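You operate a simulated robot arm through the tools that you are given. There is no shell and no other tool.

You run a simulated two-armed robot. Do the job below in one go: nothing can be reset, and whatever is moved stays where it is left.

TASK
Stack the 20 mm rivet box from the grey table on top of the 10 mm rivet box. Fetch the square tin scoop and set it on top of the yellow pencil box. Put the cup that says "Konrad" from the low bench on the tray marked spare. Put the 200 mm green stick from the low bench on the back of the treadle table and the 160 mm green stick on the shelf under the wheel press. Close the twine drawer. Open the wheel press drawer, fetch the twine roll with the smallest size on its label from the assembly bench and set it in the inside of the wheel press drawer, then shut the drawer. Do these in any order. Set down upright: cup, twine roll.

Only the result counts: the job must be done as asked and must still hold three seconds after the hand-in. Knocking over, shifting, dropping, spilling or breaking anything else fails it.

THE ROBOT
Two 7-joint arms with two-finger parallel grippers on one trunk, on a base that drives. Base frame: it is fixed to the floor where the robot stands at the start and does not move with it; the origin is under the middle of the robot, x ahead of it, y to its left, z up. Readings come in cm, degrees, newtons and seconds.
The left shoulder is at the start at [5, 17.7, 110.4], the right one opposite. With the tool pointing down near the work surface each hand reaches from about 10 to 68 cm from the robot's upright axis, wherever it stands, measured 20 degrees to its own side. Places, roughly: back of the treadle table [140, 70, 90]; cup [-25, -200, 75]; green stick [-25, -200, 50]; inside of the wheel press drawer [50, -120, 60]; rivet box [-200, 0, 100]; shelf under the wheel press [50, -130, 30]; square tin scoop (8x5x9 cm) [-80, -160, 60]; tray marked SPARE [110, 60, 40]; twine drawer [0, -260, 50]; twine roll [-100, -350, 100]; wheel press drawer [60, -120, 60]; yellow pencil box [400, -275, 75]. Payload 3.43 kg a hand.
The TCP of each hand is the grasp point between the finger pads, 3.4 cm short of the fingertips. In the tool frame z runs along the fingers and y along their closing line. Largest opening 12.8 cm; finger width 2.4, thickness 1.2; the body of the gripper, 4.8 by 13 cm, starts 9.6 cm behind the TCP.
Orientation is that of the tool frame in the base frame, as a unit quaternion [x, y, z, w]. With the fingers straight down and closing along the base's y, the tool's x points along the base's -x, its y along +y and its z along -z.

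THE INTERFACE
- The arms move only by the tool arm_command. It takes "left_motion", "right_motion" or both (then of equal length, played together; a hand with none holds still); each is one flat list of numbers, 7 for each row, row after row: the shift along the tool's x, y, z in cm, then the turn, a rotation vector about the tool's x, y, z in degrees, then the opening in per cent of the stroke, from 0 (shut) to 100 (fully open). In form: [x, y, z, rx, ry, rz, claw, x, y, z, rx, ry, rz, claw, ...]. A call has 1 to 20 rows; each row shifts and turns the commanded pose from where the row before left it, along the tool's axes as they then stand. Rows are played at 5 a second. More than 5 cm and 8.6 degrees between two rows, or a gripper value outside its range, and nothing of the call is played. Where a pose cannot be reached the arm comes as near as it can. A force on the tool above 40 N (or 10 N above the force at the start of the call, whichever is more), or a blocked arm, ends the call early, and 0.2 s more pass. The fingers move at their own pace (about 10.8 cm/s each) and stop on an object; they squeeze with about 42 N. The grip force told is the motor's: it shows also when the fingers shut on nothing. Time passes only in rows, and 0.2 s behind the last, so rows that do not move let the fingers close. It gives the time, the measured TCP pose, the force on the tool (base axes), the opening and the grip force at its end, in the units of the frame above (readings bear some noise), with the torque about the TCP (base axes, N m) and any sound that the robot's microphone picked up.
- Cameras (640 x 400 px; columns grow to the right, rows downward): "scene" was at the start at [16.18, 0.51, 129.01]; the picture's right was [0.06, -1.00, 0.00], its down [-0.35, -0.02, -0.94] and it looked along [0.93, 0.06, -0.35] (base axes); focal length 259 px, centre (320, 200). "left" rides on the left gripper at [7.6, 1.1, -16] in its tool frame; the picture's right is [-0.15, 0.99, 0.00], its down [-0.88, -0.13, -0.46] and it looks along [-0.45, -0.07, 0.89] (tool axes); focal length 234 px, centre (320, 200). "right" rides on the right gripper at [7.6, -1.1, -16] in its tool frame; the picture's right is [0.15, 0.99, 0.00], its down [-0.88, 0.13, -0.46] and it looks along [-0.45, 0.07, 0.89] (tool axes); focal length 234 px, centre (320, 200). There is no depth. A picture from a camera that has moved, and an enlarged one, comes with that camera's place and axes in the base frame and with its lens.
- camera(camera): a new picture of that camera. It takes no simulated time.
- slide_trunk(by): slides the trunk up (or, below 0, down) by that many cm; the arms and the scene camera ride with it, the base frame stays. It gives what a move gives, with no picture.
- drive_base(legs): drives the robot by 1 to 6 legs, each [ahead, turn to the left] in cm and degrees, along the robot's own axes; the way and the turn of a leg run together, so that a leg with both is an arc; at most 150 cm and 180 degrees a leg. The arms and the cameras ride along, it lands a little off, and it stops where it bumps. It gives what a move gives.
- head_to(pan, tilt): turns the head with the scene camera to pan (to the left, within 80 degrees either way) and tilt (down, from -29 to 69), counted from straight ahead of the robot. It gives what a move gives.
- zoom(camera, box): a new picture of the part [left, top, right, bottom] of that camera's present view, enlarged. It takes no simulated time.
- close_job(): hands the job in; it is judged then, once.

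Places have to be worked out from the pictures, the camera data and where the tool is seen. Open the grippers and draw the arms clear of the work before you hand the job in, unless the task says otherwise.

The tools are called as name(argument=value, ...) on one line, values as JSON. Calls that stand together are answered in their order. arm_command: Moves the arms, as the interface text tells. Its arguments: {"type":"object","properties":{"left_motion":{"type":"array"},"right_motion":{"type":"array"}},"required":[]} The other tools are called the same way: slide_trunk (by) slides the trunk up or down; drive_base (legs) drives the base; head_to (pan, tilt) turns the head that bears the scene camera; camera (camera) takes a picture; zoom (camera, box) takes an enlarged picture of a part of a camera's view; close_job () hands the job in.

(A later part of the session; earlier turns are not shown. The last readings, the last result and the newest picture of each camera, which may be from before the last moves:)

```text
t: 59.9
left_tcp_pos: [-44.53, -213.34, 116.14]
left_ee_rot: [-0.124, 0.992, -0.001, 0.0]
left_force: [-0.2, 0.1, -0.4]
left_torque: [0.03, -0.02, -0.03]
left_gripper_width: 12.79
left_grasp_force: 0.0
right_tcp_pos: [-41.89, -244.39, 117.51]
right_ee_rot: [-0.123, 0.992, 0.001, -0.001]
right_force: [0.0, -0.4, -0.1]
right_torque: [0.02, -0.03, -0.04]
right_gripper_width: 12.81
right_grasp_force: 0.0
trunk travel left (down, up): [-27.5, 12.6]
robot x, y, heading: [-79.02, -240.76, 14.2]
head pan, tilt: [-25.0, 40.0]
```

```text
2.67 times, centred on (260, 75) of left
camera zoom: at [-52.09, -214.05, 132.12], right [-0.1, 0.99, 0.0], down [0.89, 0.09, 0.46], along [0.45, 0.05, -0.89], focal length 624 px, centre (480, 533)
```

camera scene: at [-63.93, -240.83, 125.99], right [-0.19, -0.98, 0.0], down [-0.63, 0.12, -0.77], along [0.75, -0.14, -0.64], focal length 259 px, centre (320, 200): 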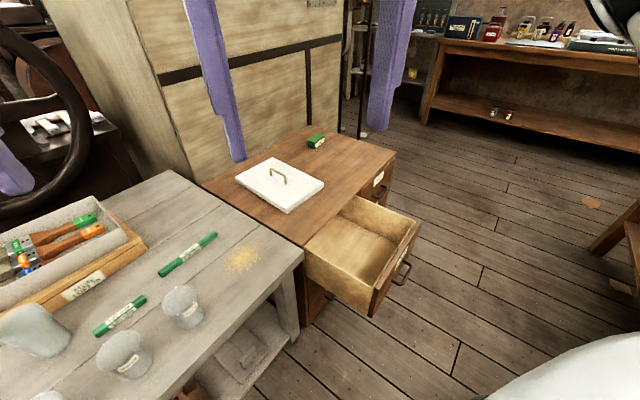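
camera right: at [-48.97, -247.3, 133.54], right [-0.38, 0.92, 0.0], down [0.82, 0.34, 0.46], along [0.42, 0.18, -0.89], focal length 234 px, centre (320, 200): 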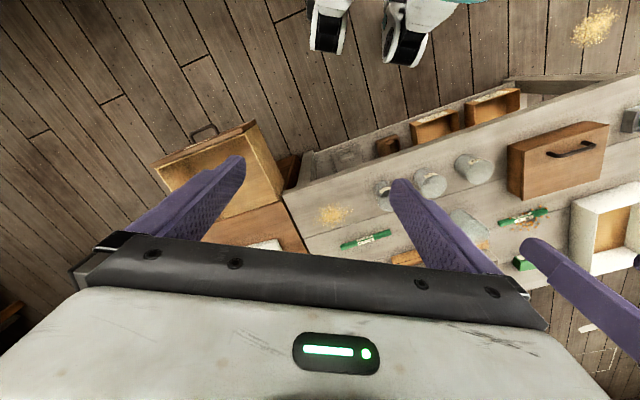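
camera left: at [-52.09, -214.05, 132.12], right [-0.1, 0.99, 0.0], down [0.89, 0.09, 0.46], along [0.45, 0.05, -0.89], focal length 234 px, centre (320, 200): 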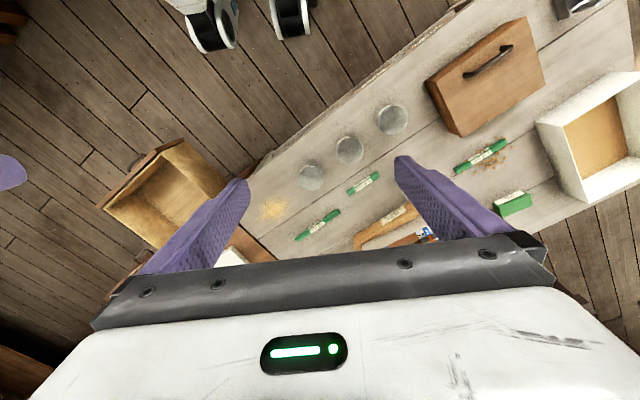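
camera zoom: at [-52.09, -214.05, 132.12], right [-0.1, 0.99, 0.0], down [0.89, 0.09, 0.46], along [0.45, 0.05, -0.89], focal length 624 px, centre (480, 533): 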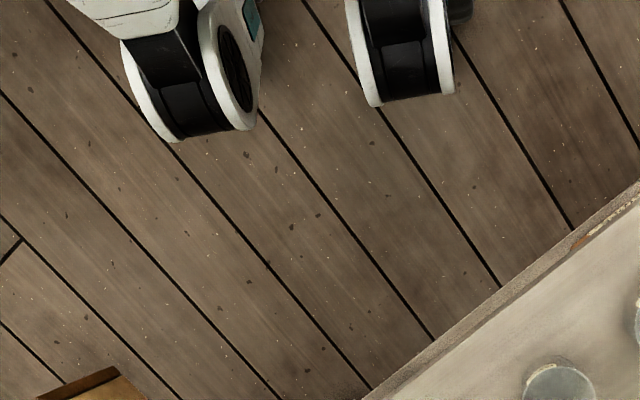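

The robot stands on slim legs, so its footprint is small. I move out to ~65 cm off the bench line, along to face the open drawer, keeping clear of its handle.

drive_base(legs=[[0, -86.8], [37, 0], [0, 27.2], [30, 0], [0, 90]])

head_to(pan=0, tilt=50)

camera(camera="scene")

camera(camera="right")

```text
t: 72.8
left_tcp_pos: [-29.29, -258.83, 116.17]
left_ee_rot: [-0.35, 0.937, 0.0, 0.0]
left_force: [0.2, 0.2, -0.7]
left_torque: [-0.02, -0.02, -0.01]
left_gripper_width: 12.79
left_grasp_force: 0.1
right_tcp_pos: [-12.8, -285.14, 117.63]
right_ee_rot: [-0.35, 0.937, 0.001, -0.001]
right_force: [1.0, -0.3, -0.3]
right_torque: [-0.02, 0.01, -0.03]
right_gripper_width: 12.8
right_grasp_force: 0.0
trunk travel left (down, up): [-27.5, 12.6]
robot x, y, heading: [-47.18, -298.47, 41.2]
head pan, tilt: [-25.0, 40.0]
```

```text
t: 73.7
left_tcp_pos: [-29.18, -258.78, 116.17]
left_ee_rot: [-0.351, 0.936, 0.0, -0.001]
left_force: [-0.1, 0.3, -1.2]
left_torque: [0.01, 0.01, -0.03]
left_gripper_width: 12.79
left_grasp_force: 0.0
right_tcp_pos: [-12.79, -285.27, 117.63]
right_ee_rot: [-0.349, 0.937, 0.0, 0.0]
right_force: [0.0, 0.8, 0.0]
right_torque: [0.0, -0.01, -0.02]
right_gripper_width: 12.8
right_grasp_force: 0.0
trunk travel left (down, up): [-27.5, 12.6]
robot x, y, heading: [-47.36, -298.75, 40.9]
head pan, tilt: [0.0, 50.0]
```

```text
taken
camera scene: at [-36.51, -289.26, 124.58], right [0.66, -0.76, 0.0], down [-0.58, -0.5, -0.64], along [0.49, 0.42, -0.77], focal length 259 px, centre (320, 200)
```

scene: 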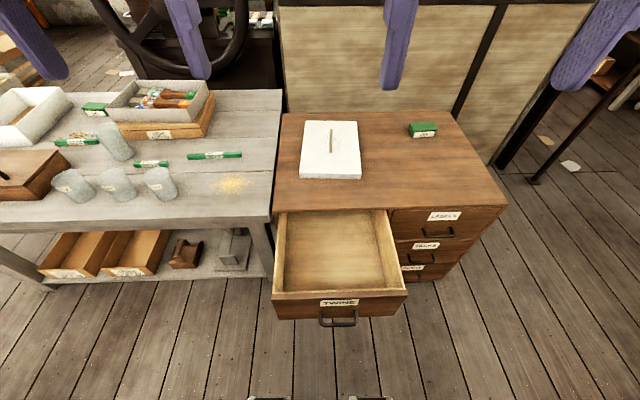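

```text
taken
camera right: at [-17.83, -291.03, 133.55], right [-0.76, 0.65, 0.0], down [0.58, 0.67, 0.46], along [0.3, 0.35, -0.89], focal length 234 px, centre (320, 200)
```

right: 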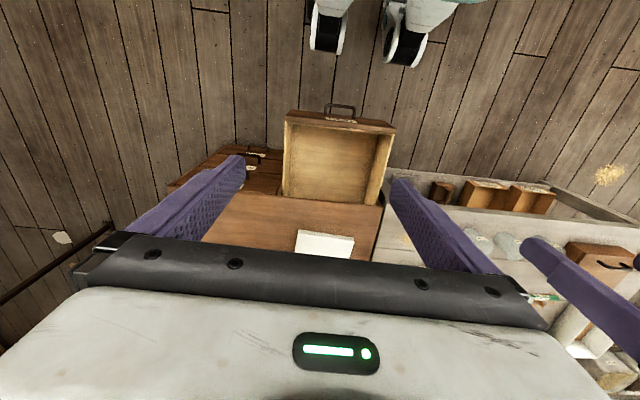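

The drawer reads TWINE; its handle is about [-17,-279,48], and pushing runs along heading ≈45°. I lower the trunk so the right hand reaches down comfortably.

slide_trunk(by=-20)

camera(camera="right")

camera(camera="scene")

```text
t: 75.8
left_tcp_pos: [-29.27, -258.7, 96.22]
left_ee_rot: [-0.349, 0.937, 0.0, 0.0]
left_force: [-0.1, -1.2, -0.5]
left_torque: [0.0, -0.02, 0.03]
left_gripper_width: 12.81
left_grasp_force: 0.0
right_tcp_pos: [-12.97, -285.3, 97.64]
right_ee_rot: [-0.35, 0.937, 0.0, -0.001]
right_force: [0.6, -0.9, 0.4]
right_torque: [0.01, 0.01, 0.03]
right_gripper_width: 12.81
right_grasp_force: 0.1
trunk travel left (down, up): [-7.5, 32.6]
robot x, y, heading: [-47.74, -298.99, 41.0]
head pan, tilt: [0.0, 50.0]
```

```text
taken
camera right: at [-17.84, -291.03, 113.55], right [-0.76, 0.65, 0.0], down [0.58, 0.67, 0.46], along [0.3, 0.35, -0.89], focal length 234 px, centre (320, 200)
```

right: 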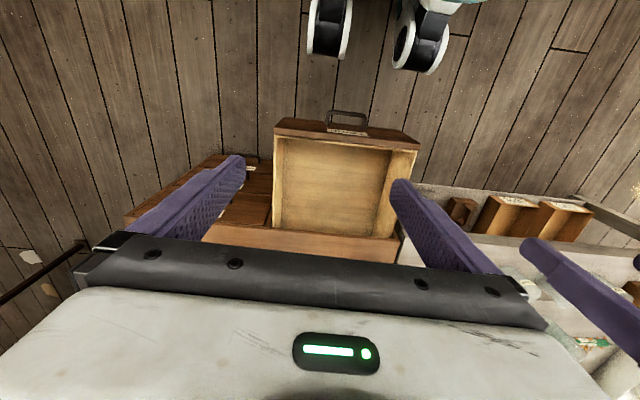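

```text
taken
camera scene: at [-36.52, -289.26, 104.58], right [0.66, -0.76, 0.0], down [-0.58, -0.5, -0.64], along [0.49, 0.42, -0.77], focal length 259 px, centre (320, 200)
```

scene: 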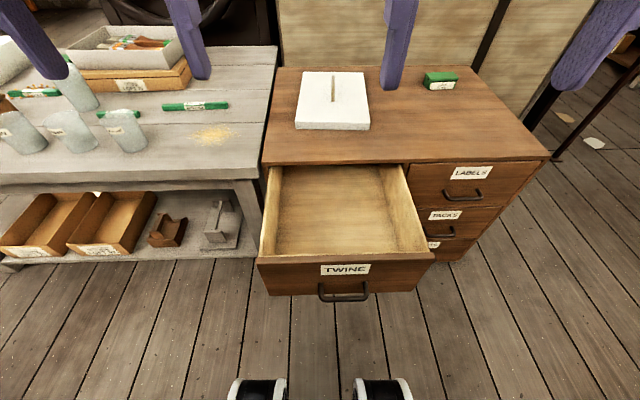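

The handle bar is at about f=35, l=-5 in robot terms, z≈47. I close the right gripper, shift it back and left, and lower it to just above, in front of the drawer.

arm_command(right_motion=[2.4, 2.5, 0, 0, 0, 0, 0, 2.4, 2.5, 0, 0, 0, 0, 0, 2.4, 2.4, 0, 0, 0, 0, 0, 0, 0, 4.5, 0, 0, 0, 0, 0, 0, 4.5, 0, 0, 0, 0, 0, 0, 4.5, 0, 0, 0, 0, 0, 0, 4.5, 0, 0, 0, 0, 0, 0, 4.5, 0, 0, 0, 0, 0, 0, 4.5, 0, 0, 0, 0, 0, 0, 4.5, 0, 0, 0, 0])

camera(camera="scene")

camera(camera="right")

```text
t: 76.7
left_tcp_pos: [-29.21, -258.87, 96.09]
left_ee_rot: [-0.351, 0.936, 0.0, 0.0]
left_force: [0.4, 0.5, -0.4]
left_torque: [0.01, 0.03, -0.01]
left_gripper_width: 12.8
left_grasp_force: 0.0
right_tcp_pos: [-22.39, -284.5, 97.94]
right_ee_rot: [-0.341, 0.94, 0.003, -0.003]
right_force: [7.7, -14.7, -4.0]
right_torque: [2.47, 1.17, 0.28]
right_gripper_width: 0.01
right_grasp_force: 32.7
trunk travel left (down, up): [-7.5, 32.6]
robot x, y, heading: [-47.79, -298.76, 41.1]
head pan, tilt: [0.0, 50.0]
stopped in row 4 (right hand): the force on the tool passed its limit at 49 N (the readings are from after the stop); the commanded pose is now the measured one
```

```text
taken
camera scene: at [-36.74, -288.94, 104.64], right [0.7, -0.72, 0.0], down [-0.55, -0.53, -0.65], along [0.47, 0.45, -0.76], focal length 259 px, centre (320, 200)
```

scene: 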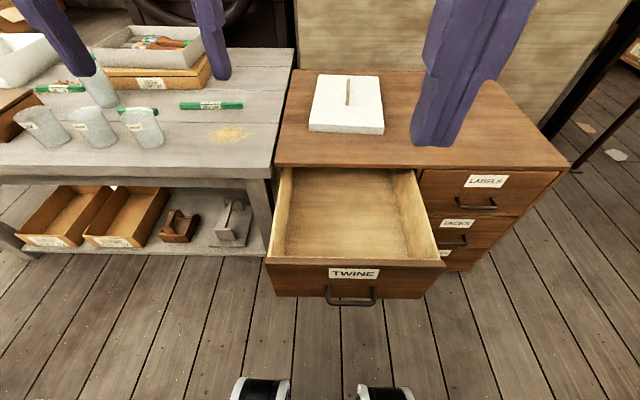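

```text
taken
camera right: at [-27.36, -290.2, 113.88], right [-0.75, 0.66, 0.01], down [0.59, 0.66, 0.45], along [0.3, 0.34, -0.89], focal length 234 px, centre (320, 200)
```

right: 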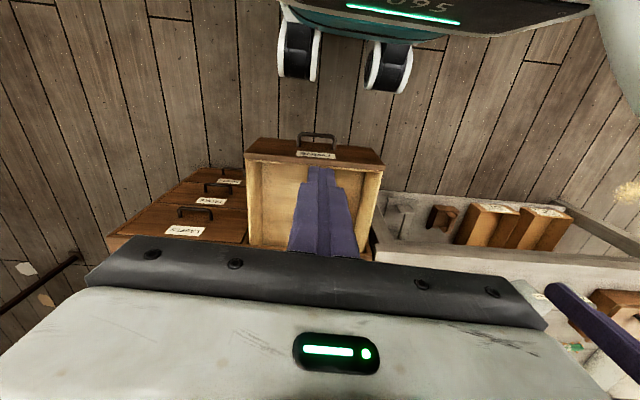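

The right hand touched my own head housing when drawn in too close. I move it forward again out of contact, then I'll rotate the base so the drawer lies off to my right side.

arm_command(right_motion=[-2.5, -2, 0, 0, 0, 0, 0, -3, -3, 0, 0, 0, 0, 0, -3, -3, 0, 0, 0, 0, 0])

slide_trunk(by=10)

drive_base(legs=[[0, 38]])

head_to(pan=-40, tilt=50)

camera(camera="scene")

camera(camera="right")

```text
t: 77.5
left_tcp_pos: [-29.2, -258.75, 96.09]
left_ee_rot: [-0.35, 0.937, 0.001, 0.0]
left_force: [0.3, 0.4, 0.1]
left_torque: [0.01, -0.01, 0.0]
left_gripper_width: 12.78
left_grasp_force: 0.0
right_tcp_pos: [-10.75, -284.93, 97.82]
right_ee_rot: [-0.342, 0.94, 0.002, -0.003]
right_force: [0.5, 1.0, -0.6]
right_torque: [0.01, -0.01, 0.0]
right_gripper_width: 0.0
right_grasp_force: 33.1
trunk travel left (down, up): [-7.5, 32.6]
robot x, y, heading: [-47.51, -299.02, 41.0]
head pan, tilt: [0.0, 50.0]
```

```text
t: 78.8
left_tcp_pos: [-29.15, -258.76, 106.16]
left_ee_rot: [-0.35, 0.937, 0.0, 0.0]
left_force: [0.3, -0.1, 0.6]
left_torque: [-0.01, -0.02, 0.01]
left_gripper_width: 12.82
left_grasp_force: 0.0
right_tcp_pos: [-10.96, -285.0, 107.81]
right_ee_rot: [-0.342, 0.94, 0.002, -0.003]
right_force: [0.5, 0.0, -0.5]
right_torque: [0.01, 0.02, 0.0]
right_gripper_width: 0.01
right_grasp_force: 33.4
trunk travel left (down, up): [-17.5, 22.6]
robot x, y, heading: [-47.33, -298.52, 41.1]
head pan, tilt: [0.0, 50.0]
```

```text
t: 81.0
left_tcp_pos: [-56.98, -255.76, 106.04]
left_ee_rot: [-0.63, 0.776, 0.0, 0.0]
left_force: [-0.2, 0.0, 0.0]
left_torque: [-0.01, -0.04, 0.03]
left_gripper_width: 12.81
left_grasp_force: 0.1
right_tcp_pos: [-26.48, -265.67, 107.75]
right_ee_rot: [-0.623, 0.783, 0.001, -0.004]
right_force: [0.6, 0.3, 0.5]
right_torque: [-0.01, -0.01, 0.04]
right_gripper_width: 0.0
right_grasp_force: 33.5
trunk travel left (down, up): [-17.5, 22.6]
robot x, y, heading: [-47.71, -299.05, 77.9]
head pan, tilt: [0.0, 50.0]
```

```text
t: 82.0
left_tcp_pos: [-57.0, -255.8, 106.19]
left_ee_rot: [-0.63, 0.777, 0.0, 0.0]
left_force: [0.3, -1.0, 0.6]
left_torque: [0.01, 0.01, 0.01]
left_gripper_width: 12.8
left_grasp_force: 0.0
right_tcp_pos: [-26.52, -265.72, 107.81]
right_ee_rot: [-0.622, 0.783, 0.002, -0.004]
right_force: [0.2, 0.3, -0.3]
right_torque: [-0.02, 0.03, 0.03]
right_gripper_width: 0.01
right_grasp_force: 32.6
trunk travel left (down, up): [-17.5, 22.6]
robot x, y, heading: [-47.43, -298.69, 77.9]
head pan, tilt: [-40.0, 50.0]
```

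```text
taken
camera scene: at [-40.1, -287.29, 114.58], right [0.62, -0.79, 0.0], down [-0.6, -0.47, -0.64], along [0.51, 0.4, -0.77], focal length 259 px, centre (320, 200)
```

scene: 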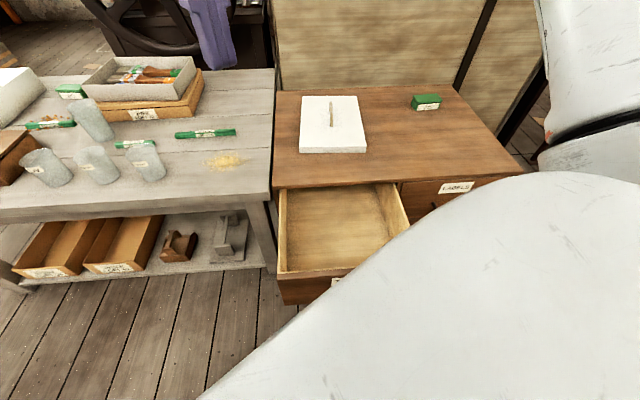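

```text
taken
camera right: at [-27.08, -273.32, 123.76], right [-1.0, 0.08, 0.01], down [0.07, 0.89, 0.45], along [0.03, 0.45, -0.89], focal length 234 px, centre (320, 200)
```

right: 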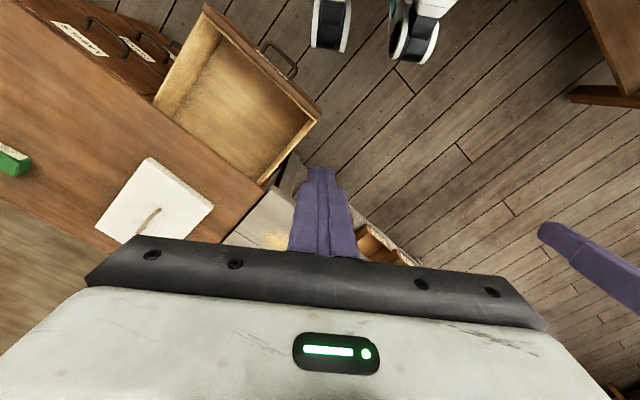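

I'm now at heading 78° with the handle ahead-right at about f=25, l=-25. I draw the closed right hand in a bit and lower it in the free floor space in front of the drawer.

arm_command(right_motion=[4.9, 0.8, 0, 0, 0, 0, 0, 4.9, 0.8, 0, 0, 0, 0, 0, 0, 0, 4.6, 0, 0, 0, 0, 0, 0, 4.6, 0, 0, 0, 0, 0, 0, 4.6, 0, 0, 0, 0, 0, 0, 4.6, 0, 0, 0, 0, 0, 0, 4.6, 0, 0, 0, 0, 0, 0, 4.6, 0, 0, 0, 0, 0, 0, 4.6, 0, 0, 0, 0, 0, 0, 4.6, 0, 0, 0, 0, 0, 0, 4.6, 0, 0, 0, 0])

camera(camera="right")

camera(camera="scene")

```text
t: 82.6
left_tcp_pos: [-57.07, -255.77, 106.19]
left_ee_rot: [-0.63, 0.776, -0.001, 0.0]
left_force: [-0.1, 0.5, -0.3]
left_torque: [-0.03, 0.0, 0.02]
left_gripper_width: 12.79
left_grasp_force: 0.1
right_tcp_pos: [-28.9, -272.08, 107.45]
right_ee_rot: [-0.62, 0.784, -0.002, -0.005]
right_force: [3.0, 3.6, -16.0]
right_torque: [0.78, 0.02, 0.08]
right_gripper_width: 0.0
right_grasp_force: 33.1
trunk travel left (down, up): [-17.5, 22.6]
robot x, y, heading: [-47.21, -298.75, 78.1]
head pan, tilt: [-40.0, 50.0]
stopped in row 2 (right hand): the force on the tool passed its limit at 59 N (the readings are from after the stop); the commanded pose is now the measured one
```

```text
taken
camera right: at [-29.52, -279.48, 123.55], right [-1.0, 0.08, 0.01], down [0.08, 0.89, 0.45], along [0.03, 0.45, -0.89], focal length 234 px, centre (320, 200)
```

right: 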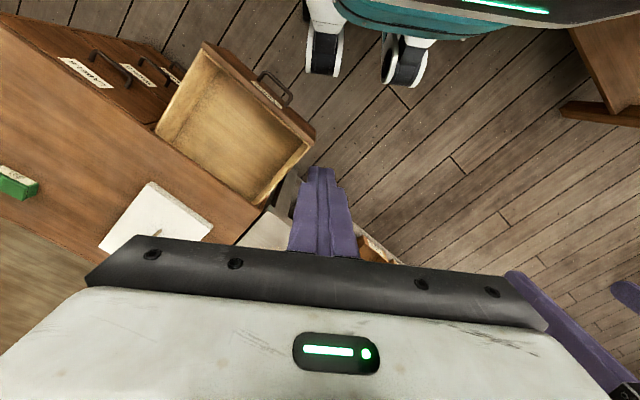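

```text
taken
camera scene: at [-39.87, -287.16, 114.95], right [0.61, -0.79, 0.0], down [-0.58, -0.45, -0.68], along [0.54, 0.41, -0.73], focal length 259 px, centre (320, 200)
```

scene: 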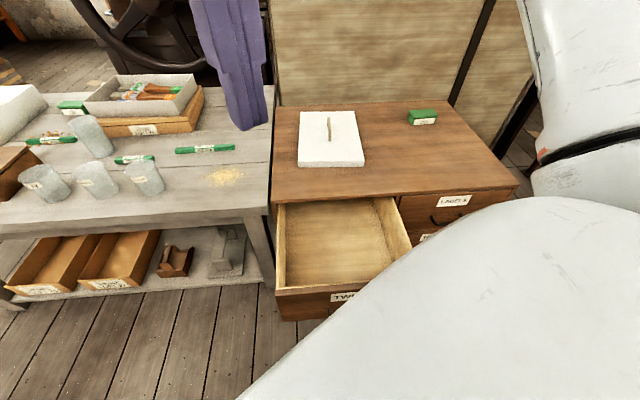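

The hand brushed my head again since the head was panned toward it. I turn the head away, take the hand forward and left, and lower it in the free space left of the drawer (along the bench edge) instead.

arm_command(right_motion=[-4, 0, 0, 0, 0, 0, 0, -4, 0, 0, 0, 0, 0, 0])

head_to(pan=10, tilt=45)

arm_command(right_motion=[-1, 4.2, 0, 0, 0, 0, 0, -1, 4.2, 0, 0, 0, 0, 0, 0, 0, 4.6, 0, 0, 0, 0, 0, 0, 4.6, 0, 0, 0, 0, 0, 0, 4.6, 0, 0, 0, 0, 0, 0, 4.6, 0, 0, 0, 0, 0, 0, 4.6, 0, 0, 0, 0, 0, 0, 4.6, 0, 0, 0, 0, 0, 0, 4.6, 0, 0, 0, 0, 0, 0, 4.6, 0, 0, 0, 0])

camera(camera="right")

camera(camera="scene")

```text
t: 83.2
left_tcp_pos: [-57.02, -255.82, 106.05]
left_ee_rot: [-0.63, 0.776, 0.0, 0.0]
left_force: [0.2, -1.2, -0.3]
left_torque: [-0.02, 0.0, -0.03]
left_gripper_width: 12.81
left_grasp_force: 0.0
right_tcp_pos: [-27.07, -264.26, 107.46]
right_ee_rot: [-0.62, 0.784, 0.0, -0.006]
right_force: [0.5, -0.4, 0.0]
right_torque: [-0.01, -0.03, -0.04]
right_gripper_width: 0.0
right_grasp_force: 33.6
trunk travel left (down, up): [-17.5, 22.6]
robot x, y, heading: [-47.54, -298.86, 78.1]
head pan, tilt: [-40.0, 50.0]
```

```text
t: 84.3
left_tcp_pos: [-57.13, -255.82, 106.11]
left_ee_rot: [-0.63, 0.776, 0.0, 0.0]
left_force: [0.0, 0.1, -0.6]
left_torque: [0.03, 0.0, -0.03]
left_gripper_width: 12.78
left_grasp_force: 0.3
right_tcp_pos: [-27.16, -264.29, 107.53]
right_ee_rot: [-0.622, 0.783, -0.001, -0.006]
right_force: [0.7, -0.1, 0.2]
right_torque: [-0.03, 0.07, -0.01]
right_gripper_width: 0.0
right_grasp_force: 32.9
trunk travel left (down, up): [-17.5, 22.6]
robot x, y, heading: [-47.27, -298.6, 78.1]
head pan, tilt: [10.0, 45.0]
```

```text
t: 86.5
left_tcp_pos: [-57.1, -255.74, 106.07]
left_ee_rot: [-0.63, 0.776, 0.0, 0.0]
left_force: [0.6, 0.1, 0.6]
left_torque: [-0.01, -0.02, 0.0]
left_gripper_width: 12.79
left_grasp_force: 0.1
right_tcp_pos: [-35.31, -260.61, 70.49]
right_ee_rot: [-0.621, 0.783, 0.0, -0.007]
right_force: [0.3, -0.5, 0.6]
right_torque: [0.0, 0.0, 0.03]
right_gripper_width: 0.0
right_grasp_force: 32.9
trunk travel left (down, up): [-17.5, 22.6]
robot x, y, heading: [-47.23, -298.89, 78.0]
head pan, tilt: [10.0, 45.0]
```

```text
taken
camera right: at [-35.74, -268.27, 86.58], right [-1.0, 0.08, 0.01], down [0.08, 0.89, 0.45], along [0.03, 0.45, -0.89], focal length 234 px, centre (320, 200)
```

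right: 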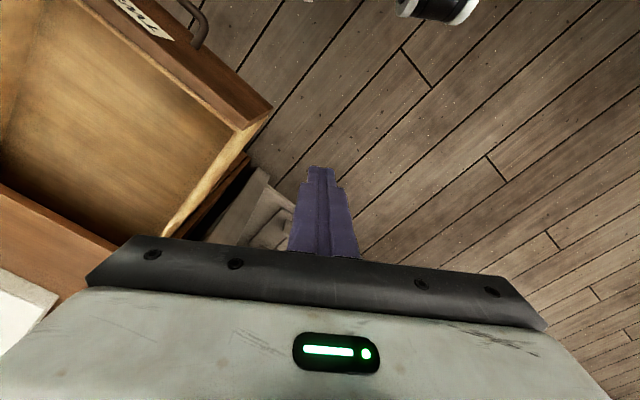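

```text
taken
camera scene: at [-45.88, -283.92, 115.27], right [1.0, -0.03, 0.0], down [-0.02, -0.71, -0.71], along [0.02, 0.71, -0.71], focal length 259 px, centre (320, 200)
```

scene: 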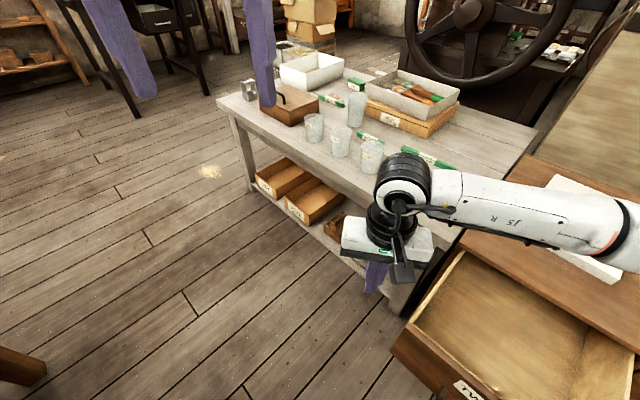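

The hand is at z=70 in the free space left of the drawer. I back it off the bench line by 6 cm, lower it to about z=48, and slide it along in front of the handle.

arm_command(right_motion=[2.71, 1.79, 0, 0, 0, 0, 0, 2.71, 1.79, 0, 0, 0, 0, 0, 0, 0, 4.4, 0, 0, 0, 0, 0, 0, 4.4, 0, 0, 0, 0, 0, 0, 4.4, 0, 0, 0, 0, 0, 0, 4.4, 0, 0, 0, 0, 0, 0, 4.4, 0, 0, 0, 0, 2.38, -3.62, 0, 0, 0, 0, 0, 2.38, -3.62, 0, 0, 0, 0, 0, 2.38, -3.62, 0, 0, 0, 0, 0, 2.38, -3.62, 0, 0, 0, 0, 0])

camera(camera="right")

head_to(pan=-30, tilt=60)

camera(camera="scene")

```text
t: 88.9
left_tcp_pos: [-57.05, -255.87, 106.02]
left_ee_rot: [-0.63, 0.777, -0.001, 0.0]
left_force: [0.9, 0.6, -0.9]
left_torque: [-0.01, 0.01, -0.01]
left_gripper_width: 12.8
left_grasp_force: 0.1
right_tcp_pos: [-27.91, -278.19, 48.93]
right_ee_rot: [-0.621, 0.784, 0.0, -0.006]
right_force: [-1.0, -0.3, 0.0]
right_torque: [0.01, -0.01, -0.02]
right_gripper_width: 0.01
right_grasp_force: 33.5
trunk travel left (down, up): [-17.5, 22.6]
robot x, y, heading: [-47.56, -299.07, 78.1]
head pan, tilt: [10.0, 45.0]
```

```text
taken
camera right: at [-28.46, -285.64, 64.92], right [-1.0, 0.08, 0.01], down [0.08, 0.89, 0.45], along [0.03, 0.45, -0.89], focal length 234 px, centre (320, 200)
```

right: 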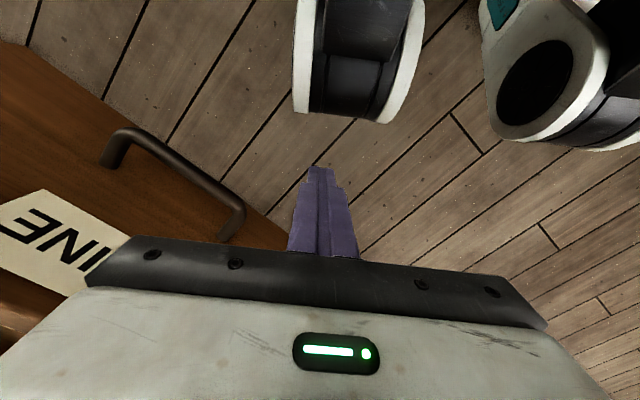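

```text
t: 90.0
left_tcp_pos: [-57.17, -255.76, 106.19]
left_ee_rot: [-0.631, 0.776, 0.0, 0.0]
left_force: [0.6, -0.7, -0.5]
left_torque: [0.0, 0.0, 0.0]
left_gripper_width: 12.8
left_grasp_force: 0.0
right_tcp_pos: [-27.96, -278.16, 48.88]
right_ee_rot: [-0.621, 0.783, 0.0, -0.008]
right_force: [-0.2, -0.9, -0.6]
right_torque: [-0.02, -0.01, -0.04]
right_gripper_width: 0.0
right_grasp_force: 33.0
trunk travel left (down, up): [-17.5, 22.6]
robot x, y, heading: [-47.82, -299.12, 77.9]
head pan, tilt: [-30.0, 60.0]
```

```text
taken
camera scene: at [-41.71, -287.09, 113.32], right [0.74, -0.67, 0.0], down [-0.58, -0.64, -0.5], along [0.33, 0.37, -0.87], focal length 259 px, centre (320, 200)
```

scene: 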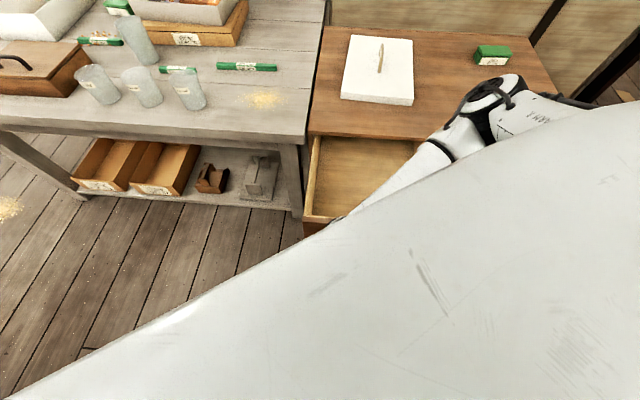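

The finger sits just left of the handle bar, about 6 cm in front of it. I slide 8.7 cm further along to its centre, then push straight in.

arm_command(right_motion=[1.6, -2.42, 0, 0, 0, 0, 0, 1.6, -2.42, 0, 0, 0, 0, 0, 1.6, -2.42, 0, 0, 0, 0, 0, -1.67, -1.1, 0, 0, 0, 0, 0, -1.67, -1.1, 0, 0, 0, 0, 0, -1.67, -1.1, 0, 0, 0, 0, 0, -1.67, -1.1, 0, 0, 0, 0, 0, -1.67, -1.1, 0, 0, 0, 0, 0])

camera(camera="right")

```text
t: 91.8
left_tcp_pos: [-57.0, -255.86, 106.05]
left_ee_rot: [-0.63, 0.777, 0.0, 0.0]
left_force: [-0.8, 0.0, -0.4]
left_torque: [0.0, -0.01, 0.02]
left_gripper_width: 12.77
left_grasp_force: 0.0
right_tcp_pos: [-14.78, -277.49, 48.81]
right_ee_rot: [-0.621, 0.784, -0.001, -0.005]
right_force: [-0.3, 0.0, -0.5]
right_torque: [-0.03, 0.0, 0.01]
right_gripper_width: 0.01
right_grasp_force: 32.8
trunk travel left (down, up): [-17.5, 22.6]
robot x, y, heading: [-47.64, -298.76, 78.1]
head pan, tilt: [-30.0, 60.0]
```

```text
taken
camera right: at [-15.36, -284.96, 64.85], right [-1.0, 0.08, 0.01], down [0.08, 0.89, 0.45], along [0.03, 0.45, -0.89], focal length 234 px, centre (320, 200)
```

right: 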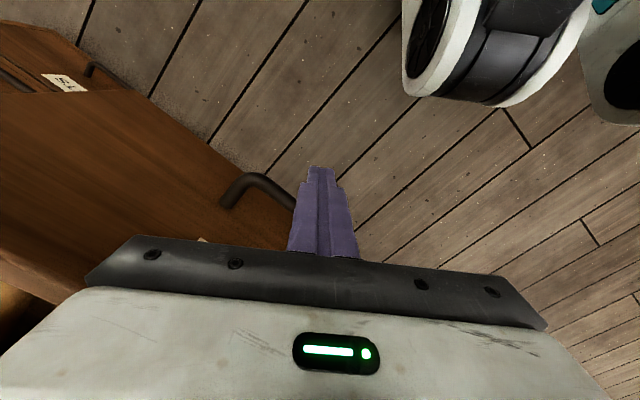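

The finger is at the handle centre and the drawer seems to be moving with little force. I keep pushing in the same direction.

arm_command(right_motion=[-1.67, -1.1, 0, 0, 0, 0, 0, -1.67, -1.1, 0, 0, 0, 0, 0, -1.67, -1.1, 0, 0, 0, 0, 0, -1.67, -1.1, 0, 0, 0, 0, 0, -1.67, -1.1, 0, 0, 0, 0, 0, -1.67, -1.1, 0, 0, 0, 0, 0, -1.67, -1.1, 0, 0, 0, 0, 0, -1.67, -1.1, 0, 0, 0, 0, 0])

camera(camera="right")

camera(camera="scene")

```text
t: 93.6
left_tcp_pos: [-57.26, -255.89, 106.08]
left_ee_rot: [-0.63, 0.777, -0.001, 0.001]
left_force: [0.6, 0.6, 0.0]
left_torque: [-0.02, -0.01, 0.01]
left_gripper_width: 12.81
left_grasp_force: 0.0
right_tcp_pos: [-3.16, -266.55, 48.6]
right_ee_rot: [-0.62, 0.784, 0.0, -0.005]
right_force: [3.3, -2.5, 11.1]
right_torque: [0.38, -0.38, -0.25]
right_gripper_width: 0.0
right_grasp_force: 33.1
trunk travel left (down, up): [-17.5, 22.6]
robot x, y, heading: [-47.44, -298.88, 77.8]
head pan, tilt: [-30.0, 60.0]
```

```text
taken
camera right: at [-3.76, -274.05, 64.65], right [-1.0, 0.08, 0.01], down [0.08, 0.89, 0.45], along [0.03, 0.45, -0.89], focal length 234 px, centre (320, 200)
```

right: 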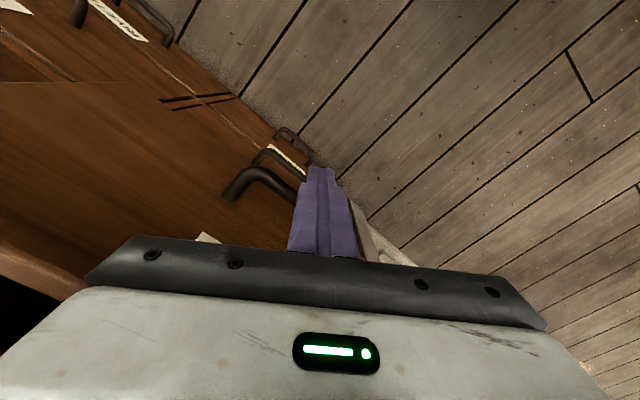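

```text
taken
camera scene: at [-41.77, -287.15, 113.34], right [0.74, -0.67, 0.0], down [-0.58, -0.64, -0.5], along [0.34, 0.37, -0.87], focal length 259 px, centre (320, 200)
```

scene: 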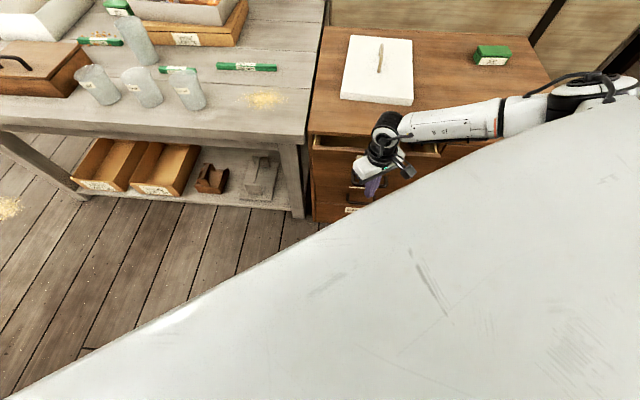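

The drawer is mostly in (offset ≈12 cm left), but there is an upward 11 N on the tool; maybe the palm touches the panel top. I take closer looks.

zoom(camera="scene", box=[300, 80, 460, 230])

zoom(camera="right", box=[160, 110, 400, 260])

```text
2.67 times, centred on (380, 155) of scene
camera zoom: at [-41.77, -287.15, 113.34], right [0.74, -0.67, 0.0], down [-0.58, -0.64, -0.5], along [0.34, 0.37, -0.87], focal length 691 px, centre (160, 320)
```

zoom: 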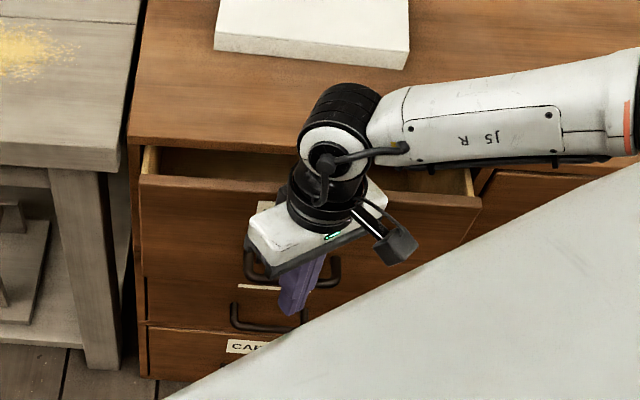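

```text
2.67 times, centred on (280, 185) of right
camera zoom: at [-3.76, -274.05, 64.65], right [-1.0, 0.08, 0.01], down [0.08, 0.89, 0.45], along [0.03, 0.45, -0.89], focal length 624 px, centre (427, 240)
```

zoom: 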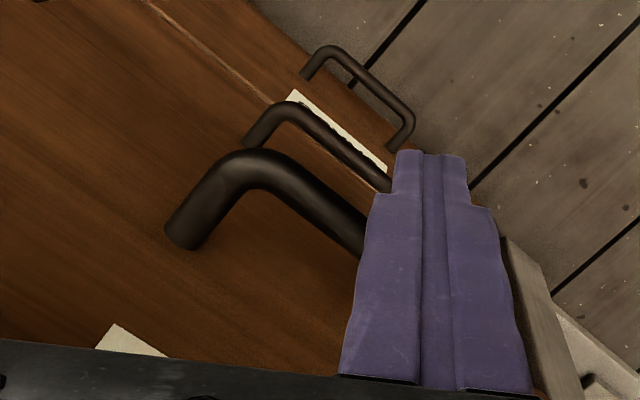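

The wide palm is angled and close to the panel. I back off 2 cm, turn the hand 33° so its narrow side faces the drawer, then push straight along tool -x.

arm_command(right_motion=[1.67, 1.1, -0.2, 0, 0, 0, 0, 0, 0, 0, 0, 0, 8.35, 0, 0, 0, 0, 0, 0, 8.35, 0, 0, 0, 0, 0, 0, 8.35, 0, 0, 0, 0, 0, 0, 8.35, 0, 0, 0, 0, 0, 0, 0, 0])

camera(camera="right")

```text
t: 95.0
left_tcp_pos: [-57.02, -255.87, 106.14]
left_ee_rot: [-0.63, 0.777, 0.0, 0.0]
left_force: [-0.1, -0.6, -0.2]
left_torque: [0.01, 0.04, 0.01]
left_gripper_width: 12.8
left_grasp_force: 0.0
right_tcp_pos: [-4.76, -267.89, 48.7]
right_ee_rot: [-0.369, 0.929, -0.002, -0.006]
right_force: [-0.2, 0.6, -1.1]
right_torque: [-0.01, 0.0, -0.02]
right_gripper_width: 0.03
right_grasp_force: 33.1
trunk travel left (down, up): [-17.5, 22.6]
robot x, y, heading: [-47.83, -299.04, 78.3]
head pan, tilt: [-30.0, 60.0]
```

```text
taken
camera right: at [-9.41, -273.75, 64.88], right [-0.78, 0.62, 0.0], down [0.56, 0.7, 0.44], along [0.27, 0.35, -0.9], focal length 234 px, centre (320, 200)
```

right: 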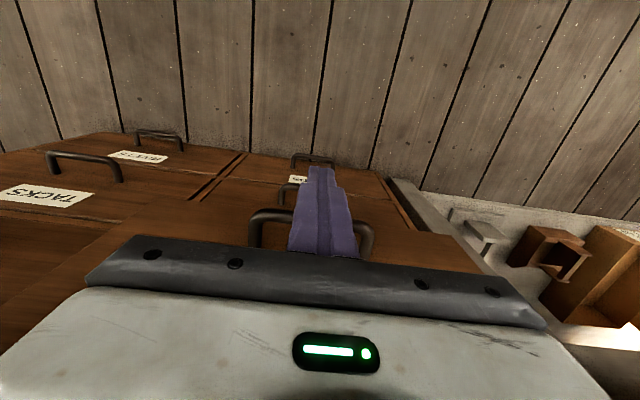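

The hand is aligned with the panel now. I push straight in until it stops.

arm_command(right_motion=[-2, 0, 0, 0, 0, 0, 0, -2, 0, 0, 0, 0, 0, 0, -2, 0, 0, 0, 0, 0, 0, -2, 0, 0, 0, 0, 0, 0, -1.5, 0, 0, 0, 0, 0, 0, -1.5, 0, 0, 0, 0, 0, 0, -1, 0, 0, 0, 0, 0, 0, -1, 0, 0, 0, 0, 0, 0])

camera(camera="right")

zoom(camera="scene", box=[290, 50, 530, 230])

```text
t: 96.1
left_tcp_pos: [-56.99, -255.84, 106.17]
left_ee_rot: [-0.629, 0.777, 0.0, 0.0]
left_force: [0.6, 0.4, -0.1]
left_torque: [-0.02, 0.01, 0.0]
left_gripper_width: 12.81
left_grasp_force: 0.1
right_tcp_pos: [0.24, -262.81, 48.41]
right_ee_rot: [-0.372, 0.928, -0.01, -0.019]
right_force: [-3.2, -1.8, 0.4]
right_torque: [-0.06, -0.01, 0.03]
right_gripper_width: 0.0
right_grasp_force: 33.0
trunk travel left (down, up): [-17.5, 22.6]
robot x, y, heading: [-47.63, -298.55, 78.0]
head pan, tilt: [-30.0, 60.0]
stopped in row 5 (right hand): the force on the tool passed its limit at 50 N (the readings are from after the stop); the commanded pose is now the measured one
```

```text
taken
camera right: at [-3.91, -268.35, 64.7], right [-0.79, 0.61, 0.0], down [0.56, 0.72, 0.42], along [0.25, 0.33, -0.91], focal length 234 px, centre (320, 200)
```

right: 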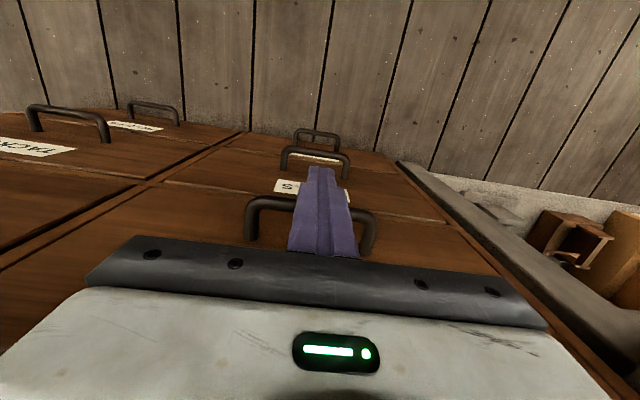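

```text
2.22 times, centred on (410, 140) of scene
camera zoom: at [-41.7, -287.1, 113.31], right [0.74, -0.67, 0.0], down [-0.58, -0.64, -0.5], along [0.33, 0.37, -0.87], focal length 576 px, centre (120, 333)
```

zoom: 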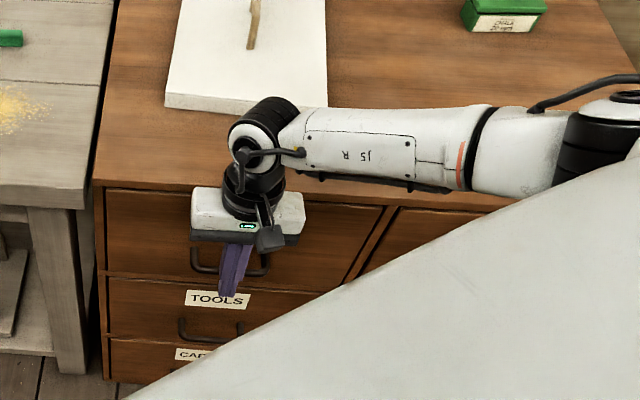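

The drawer is flush with the chest face now – shut. I back the hand off, lift it straight up, and bring it back to a neutral pose.

arm_command(right_motion=[4, 0, 0, 0, 0, 0, 0, 4, 0, 0, 0, 0, 0, 0, 0, 0, -4.6, 0, 0, 0, 0, 0, 0, -4.6, 0, 0, 0, 0, 0, 0, -4.6, 0, 0, 0, 0, 0, 0, -4.6, 0, 0, 0, 0, 0, 0, -4.6, 0, 0, 0, 0, 0, 0, -4.6, 0, 0, 0, 0, 0, 0, -4.6, 0, 0, 0, 0, 0, 0, -4.6, 0, 0, 0, 0, 0, 0, -4.6, 0, 0, 0, 0, 0, 0, -4.6, 0, 0, 0, 0, 0, 0, -4.6, 0, 0, 0, 0, 0, 0, -4.6, 0, 0, 0, 0])

arm_command(right_motion=[0, 0, 0, 0, 0, -8.35, 0, 0, 0, 0, 0, 0, -8.35, 0, 0, 0, 0, 0, 0, -8.35, 0, 0, 0, 0, 0, 0, -8.35, 0, 0, 4.2, 0, 0, 0, 0, 0, 0, 4.2, 0, 0, 0, 0, 0, 0, 4.2, 0, 0, 0, 0, 0, 0, 4.2, 0, 0, 0, 0, 50])

camera(camera="scene")

```text
t: 99.1
left_tcp_pos: [-57.13, -255.84, 106.18]
left_ee_rot: [-0.63, 0.777, 0.0, 0.001]
left_force: [-0.2, 0.2, -0.4]
left_torque: [0.0, 0.03, 0.01]
left_gripper_width: 12.78
left_grasp_force: 0.1
right_tcp_pos: [-3.96, -266.42, 104.13]
right_ee_rot: [-0.372, 0.928, -0.011, -0.018]
right_force: [0.6, -0.7, -0.7]
right_torque: [0.05, 0.03, 0.01]
right_gripper_width: 0.02
right_grasp_force: 33.0
trunk travel left (down, up): [-17.5, 22.6]
robot x, y, heading: [-47.88, -299.14, 78.2]
head pan, tilt: [-30.0, 60.0]
```

```text
t: 100.9
left_tcp_pos: [-57.21, -255.83, 106.15]
left_ee_rot: [-0.63, 0.776, -0.001, 0.001]
left_force: [0.1, 0.6, 0.1]
left_torque: [0.0, 0.01, 0.03]
left_gripper_width: 12.79
left_grasp_force: 0.1
right_tcp_pos: [-20.24, -262.81, 104.3]
right_ee_rot: [-0.623, 0.782, -0.005, -0.021]
right_force: [0.8, 0.1, 0.0]
right_torque: [-0.02, -0.03, 0.0]
right_gripper_width: 6.39
right_grasp_force: 0.0
trunk travel left (down, up): [-17.5, 22.6]
robot x, y, heading: [-47.41, -298.9, 78.4]
head pan, tilt: [-30.0, 60.0]
```

```text
taken
camera scene: at [-41.76, -287.11, 113.32], right [0.74, -0.67, 0.0], down [-0.58, -0.64, -0.5], along [0.33, 0.37, -0.87], focal length 259 px, centre (320, 200)
```

scene: 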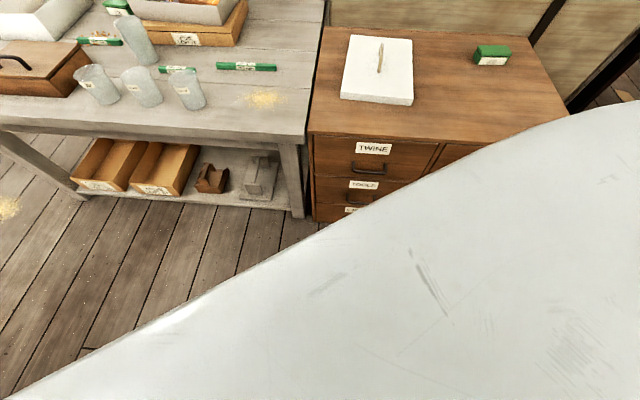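

TWINE is flush. Next I move to face the low bench near Konrad's cup and the 200 mm stick, about 39 cm off its edge.

drive_base(legs=[[0, 24.6], [52.5, 0], [0, -58.3]])

head_to(pan=0, tilt=45)

camera(camera="scene")

camera(camera="right")

camera(camera="left")

```text
t: 107.9
left_tcp_pos: [-43.82, -205.25, 106.2]
left_ee_rot: [-0.381, 0.925, 0.0, 0.0]
left_force: [-0.2, 0.6, -0.8]
left_torque: [0.0, 0.01, -0.02]
left_gripper_width: 12.83
left_grasp_force: 0.0
right_tcp_pos: [-16.83, -231.34, 104.24]
right_ee_rot: [-0.374, 0.927, 0.001, -0.021]
right_force: [-1.0, -0.4, -0.4]
right_torque: [0.01, 0.03, 0.0]
right_gripper_width: 6.39
right_grasp_force: 0.1
trunk travel left (down, up): [-17.5, 22.6]
robot x, y, heading: [-59.24, -246.78, 44.8]
head pan, tilt: [-30.0, 60.0]
```

```text
t: 108.8
left_tcp_pos: [-43.84, -205.35, 106.24]
left_ee_rot: [-0.382, 0.924, 0.001, 0.0]
left_force: [-0.3, 0.3, 0.6]
left_torque: [-0.01, -0.02, 0.02]
left_gripper_width: 12.78
left_grasp_force: 0.0
right_tcp_pos: [-16.75, -231.38, 104.3]
right_ee_rot: [-0.373, 0.927, 0.002, -0.021]
right_force: [0.4, -0.7, 0.0]
right_torque: [0.01, 0.01, 0.03]
right_gripper_width: 6.4
right_grasp_force: 0.0
trunk travel left (down, up): [-17.5, 22.6]
robot x, y, heading: [-59.52, -246.47, 45.0]
head pan, tilt: [0.0, 45.0]
```

```text
taken
camera scene: at [-48.76, -235.94, 115.27], right [0.7, -0.71, 0.0], down [-0.5, -0.5, -0.71], along [0.5, 0.5, -0.71], focal length 259 px, centre (320, 200)
```

scene: 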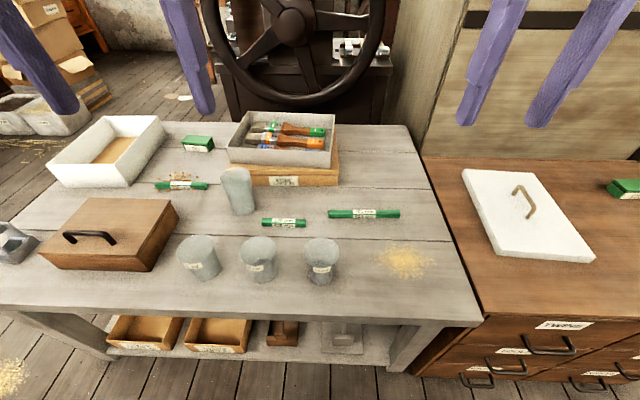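

```text
taken
camera right: at [-20.88, -237.24, 120.52], right [-0.79, 0.61, 0.02], down [0.56, 0.71, 0.42], along [0.24, 0.35, -0.91], focal length 234 px, centre (320, 200)
```

right: 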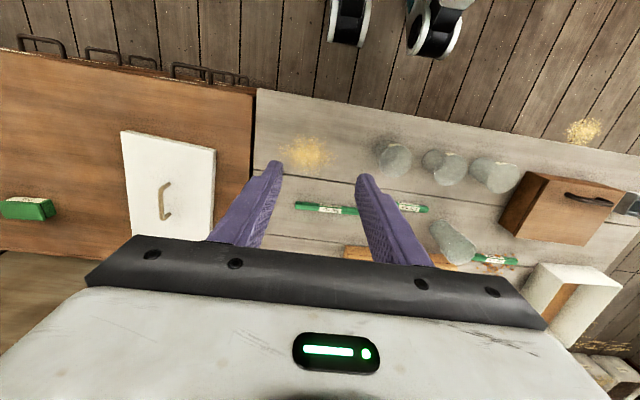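

```text
taken
camera left: at [-49.89, -209.81, 122.13], right [-0.59, 0.8, 0.0], down [0.72, 0.53, 0.46], along [0.37, 0.27, -0.89], focal length 234 px, centre (320, 200)
```

left: 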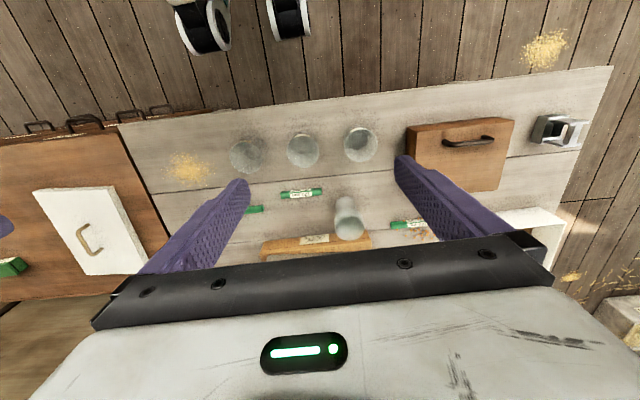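

Robot is at (-59.4,-246.6), heading 45°; the 200 stick centre is about [-5.9,-210.4]. I creep forward 4 cm, lower the trunk a little for reach and look closely at the stick and cup.

drive_base(legs=[[4, 0]])

slide_trunk(by=-8)

zoom(camera="scene", box=[200, 130, 440, 280])

zoom(camera="right", box=[240, 100, 480, 250])

```text
t: 109.7
left_tcp_pos: [-40.97, -202.47, 106.08]
left_ee_rot: [-0.382, 0.924, 0.0, 0.0]
left_force: [0.4, 0.4, -0.4]
left_torque: [0.0, 0.0, 0.03]
left_gripper_width: 12.81
left_grasp_force: 0.1
right_tcp_pos: [-13.94, -228.58, 104.35]
right_ee_rot: [-0.374, 0.927, 0.001, -0.022]
right_force: [-0.4, 0.5, -0.3]
right_torque: [-0.03, 0.02, 0.04]
right_gripper_width: 6.42
right_grasp_force: 0.0
trunk travel left (down, up): [-17.5, 22.6]
robot x, y, heading: [-56.67, -243.9, 45.2]
head pan, tilt: [0.0, 45.0]
```

```text
t: 110.9
left_tcp_pos: [-40.96, -202.63, 98.21]
left_ee_rot: [-0.382, 0.924, 0.0, -0.001]
left_force: [0.2, 0.4, -0.6]
left_torque: [0.05, 0.0, -0.01]
left_gripper_width: 12.8
left_grasp_force: 0.1
right_tcp_pos: [-13.95, -228.56, 96.37]
right_ee_rot: [-0.373, 0.927, 0.001, -0.022]
right_force: [0.6, 0.1, 0.3]
right_torque: [0.0, -0.01, -0.03]
right_gripper_width: 6.41
right_grasp_force: 0.0
trunk travel left (down, up): [-9.5, 30.6]
robot x, y, heading: [-56.67, -243.63, 45.1]
head pan, tilt: [0.0, 45.0]
```

```text
2.67 times, centred on (320, 205) of scene
camera zoom: at [-45.94, -233.13, 107.27], right [0.71, -0.71, 0.0], down [-0.5, -0.5, -0.71], along [0.5, 0.5, -0.71], focal length 691 px, centre (320, 187)
```

zoom: 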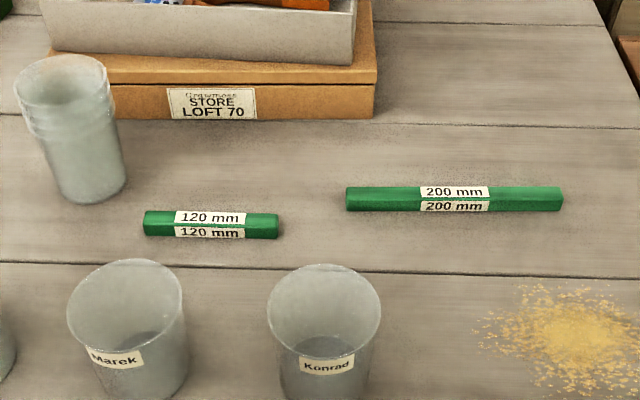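

```text
2.67 times, centred on (360, 175) of right
camera zoom: at [-18.06, -234.43, 112.53], right [-0.79, 0.61, 0.02], down [0.56, 0.71, 0.42], along [0.24, 0.35, -0.91], focal length 624 px, centre (213, 267)
```

zoom: 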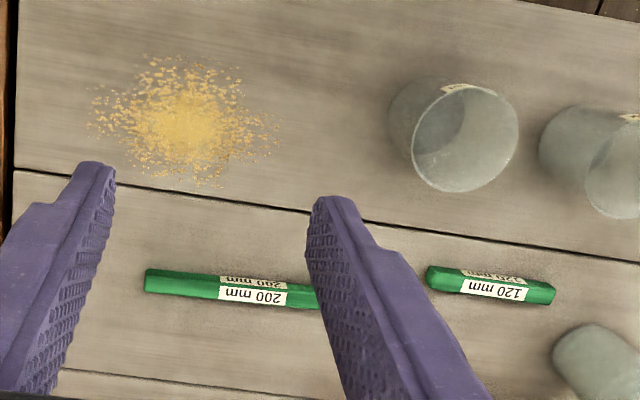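

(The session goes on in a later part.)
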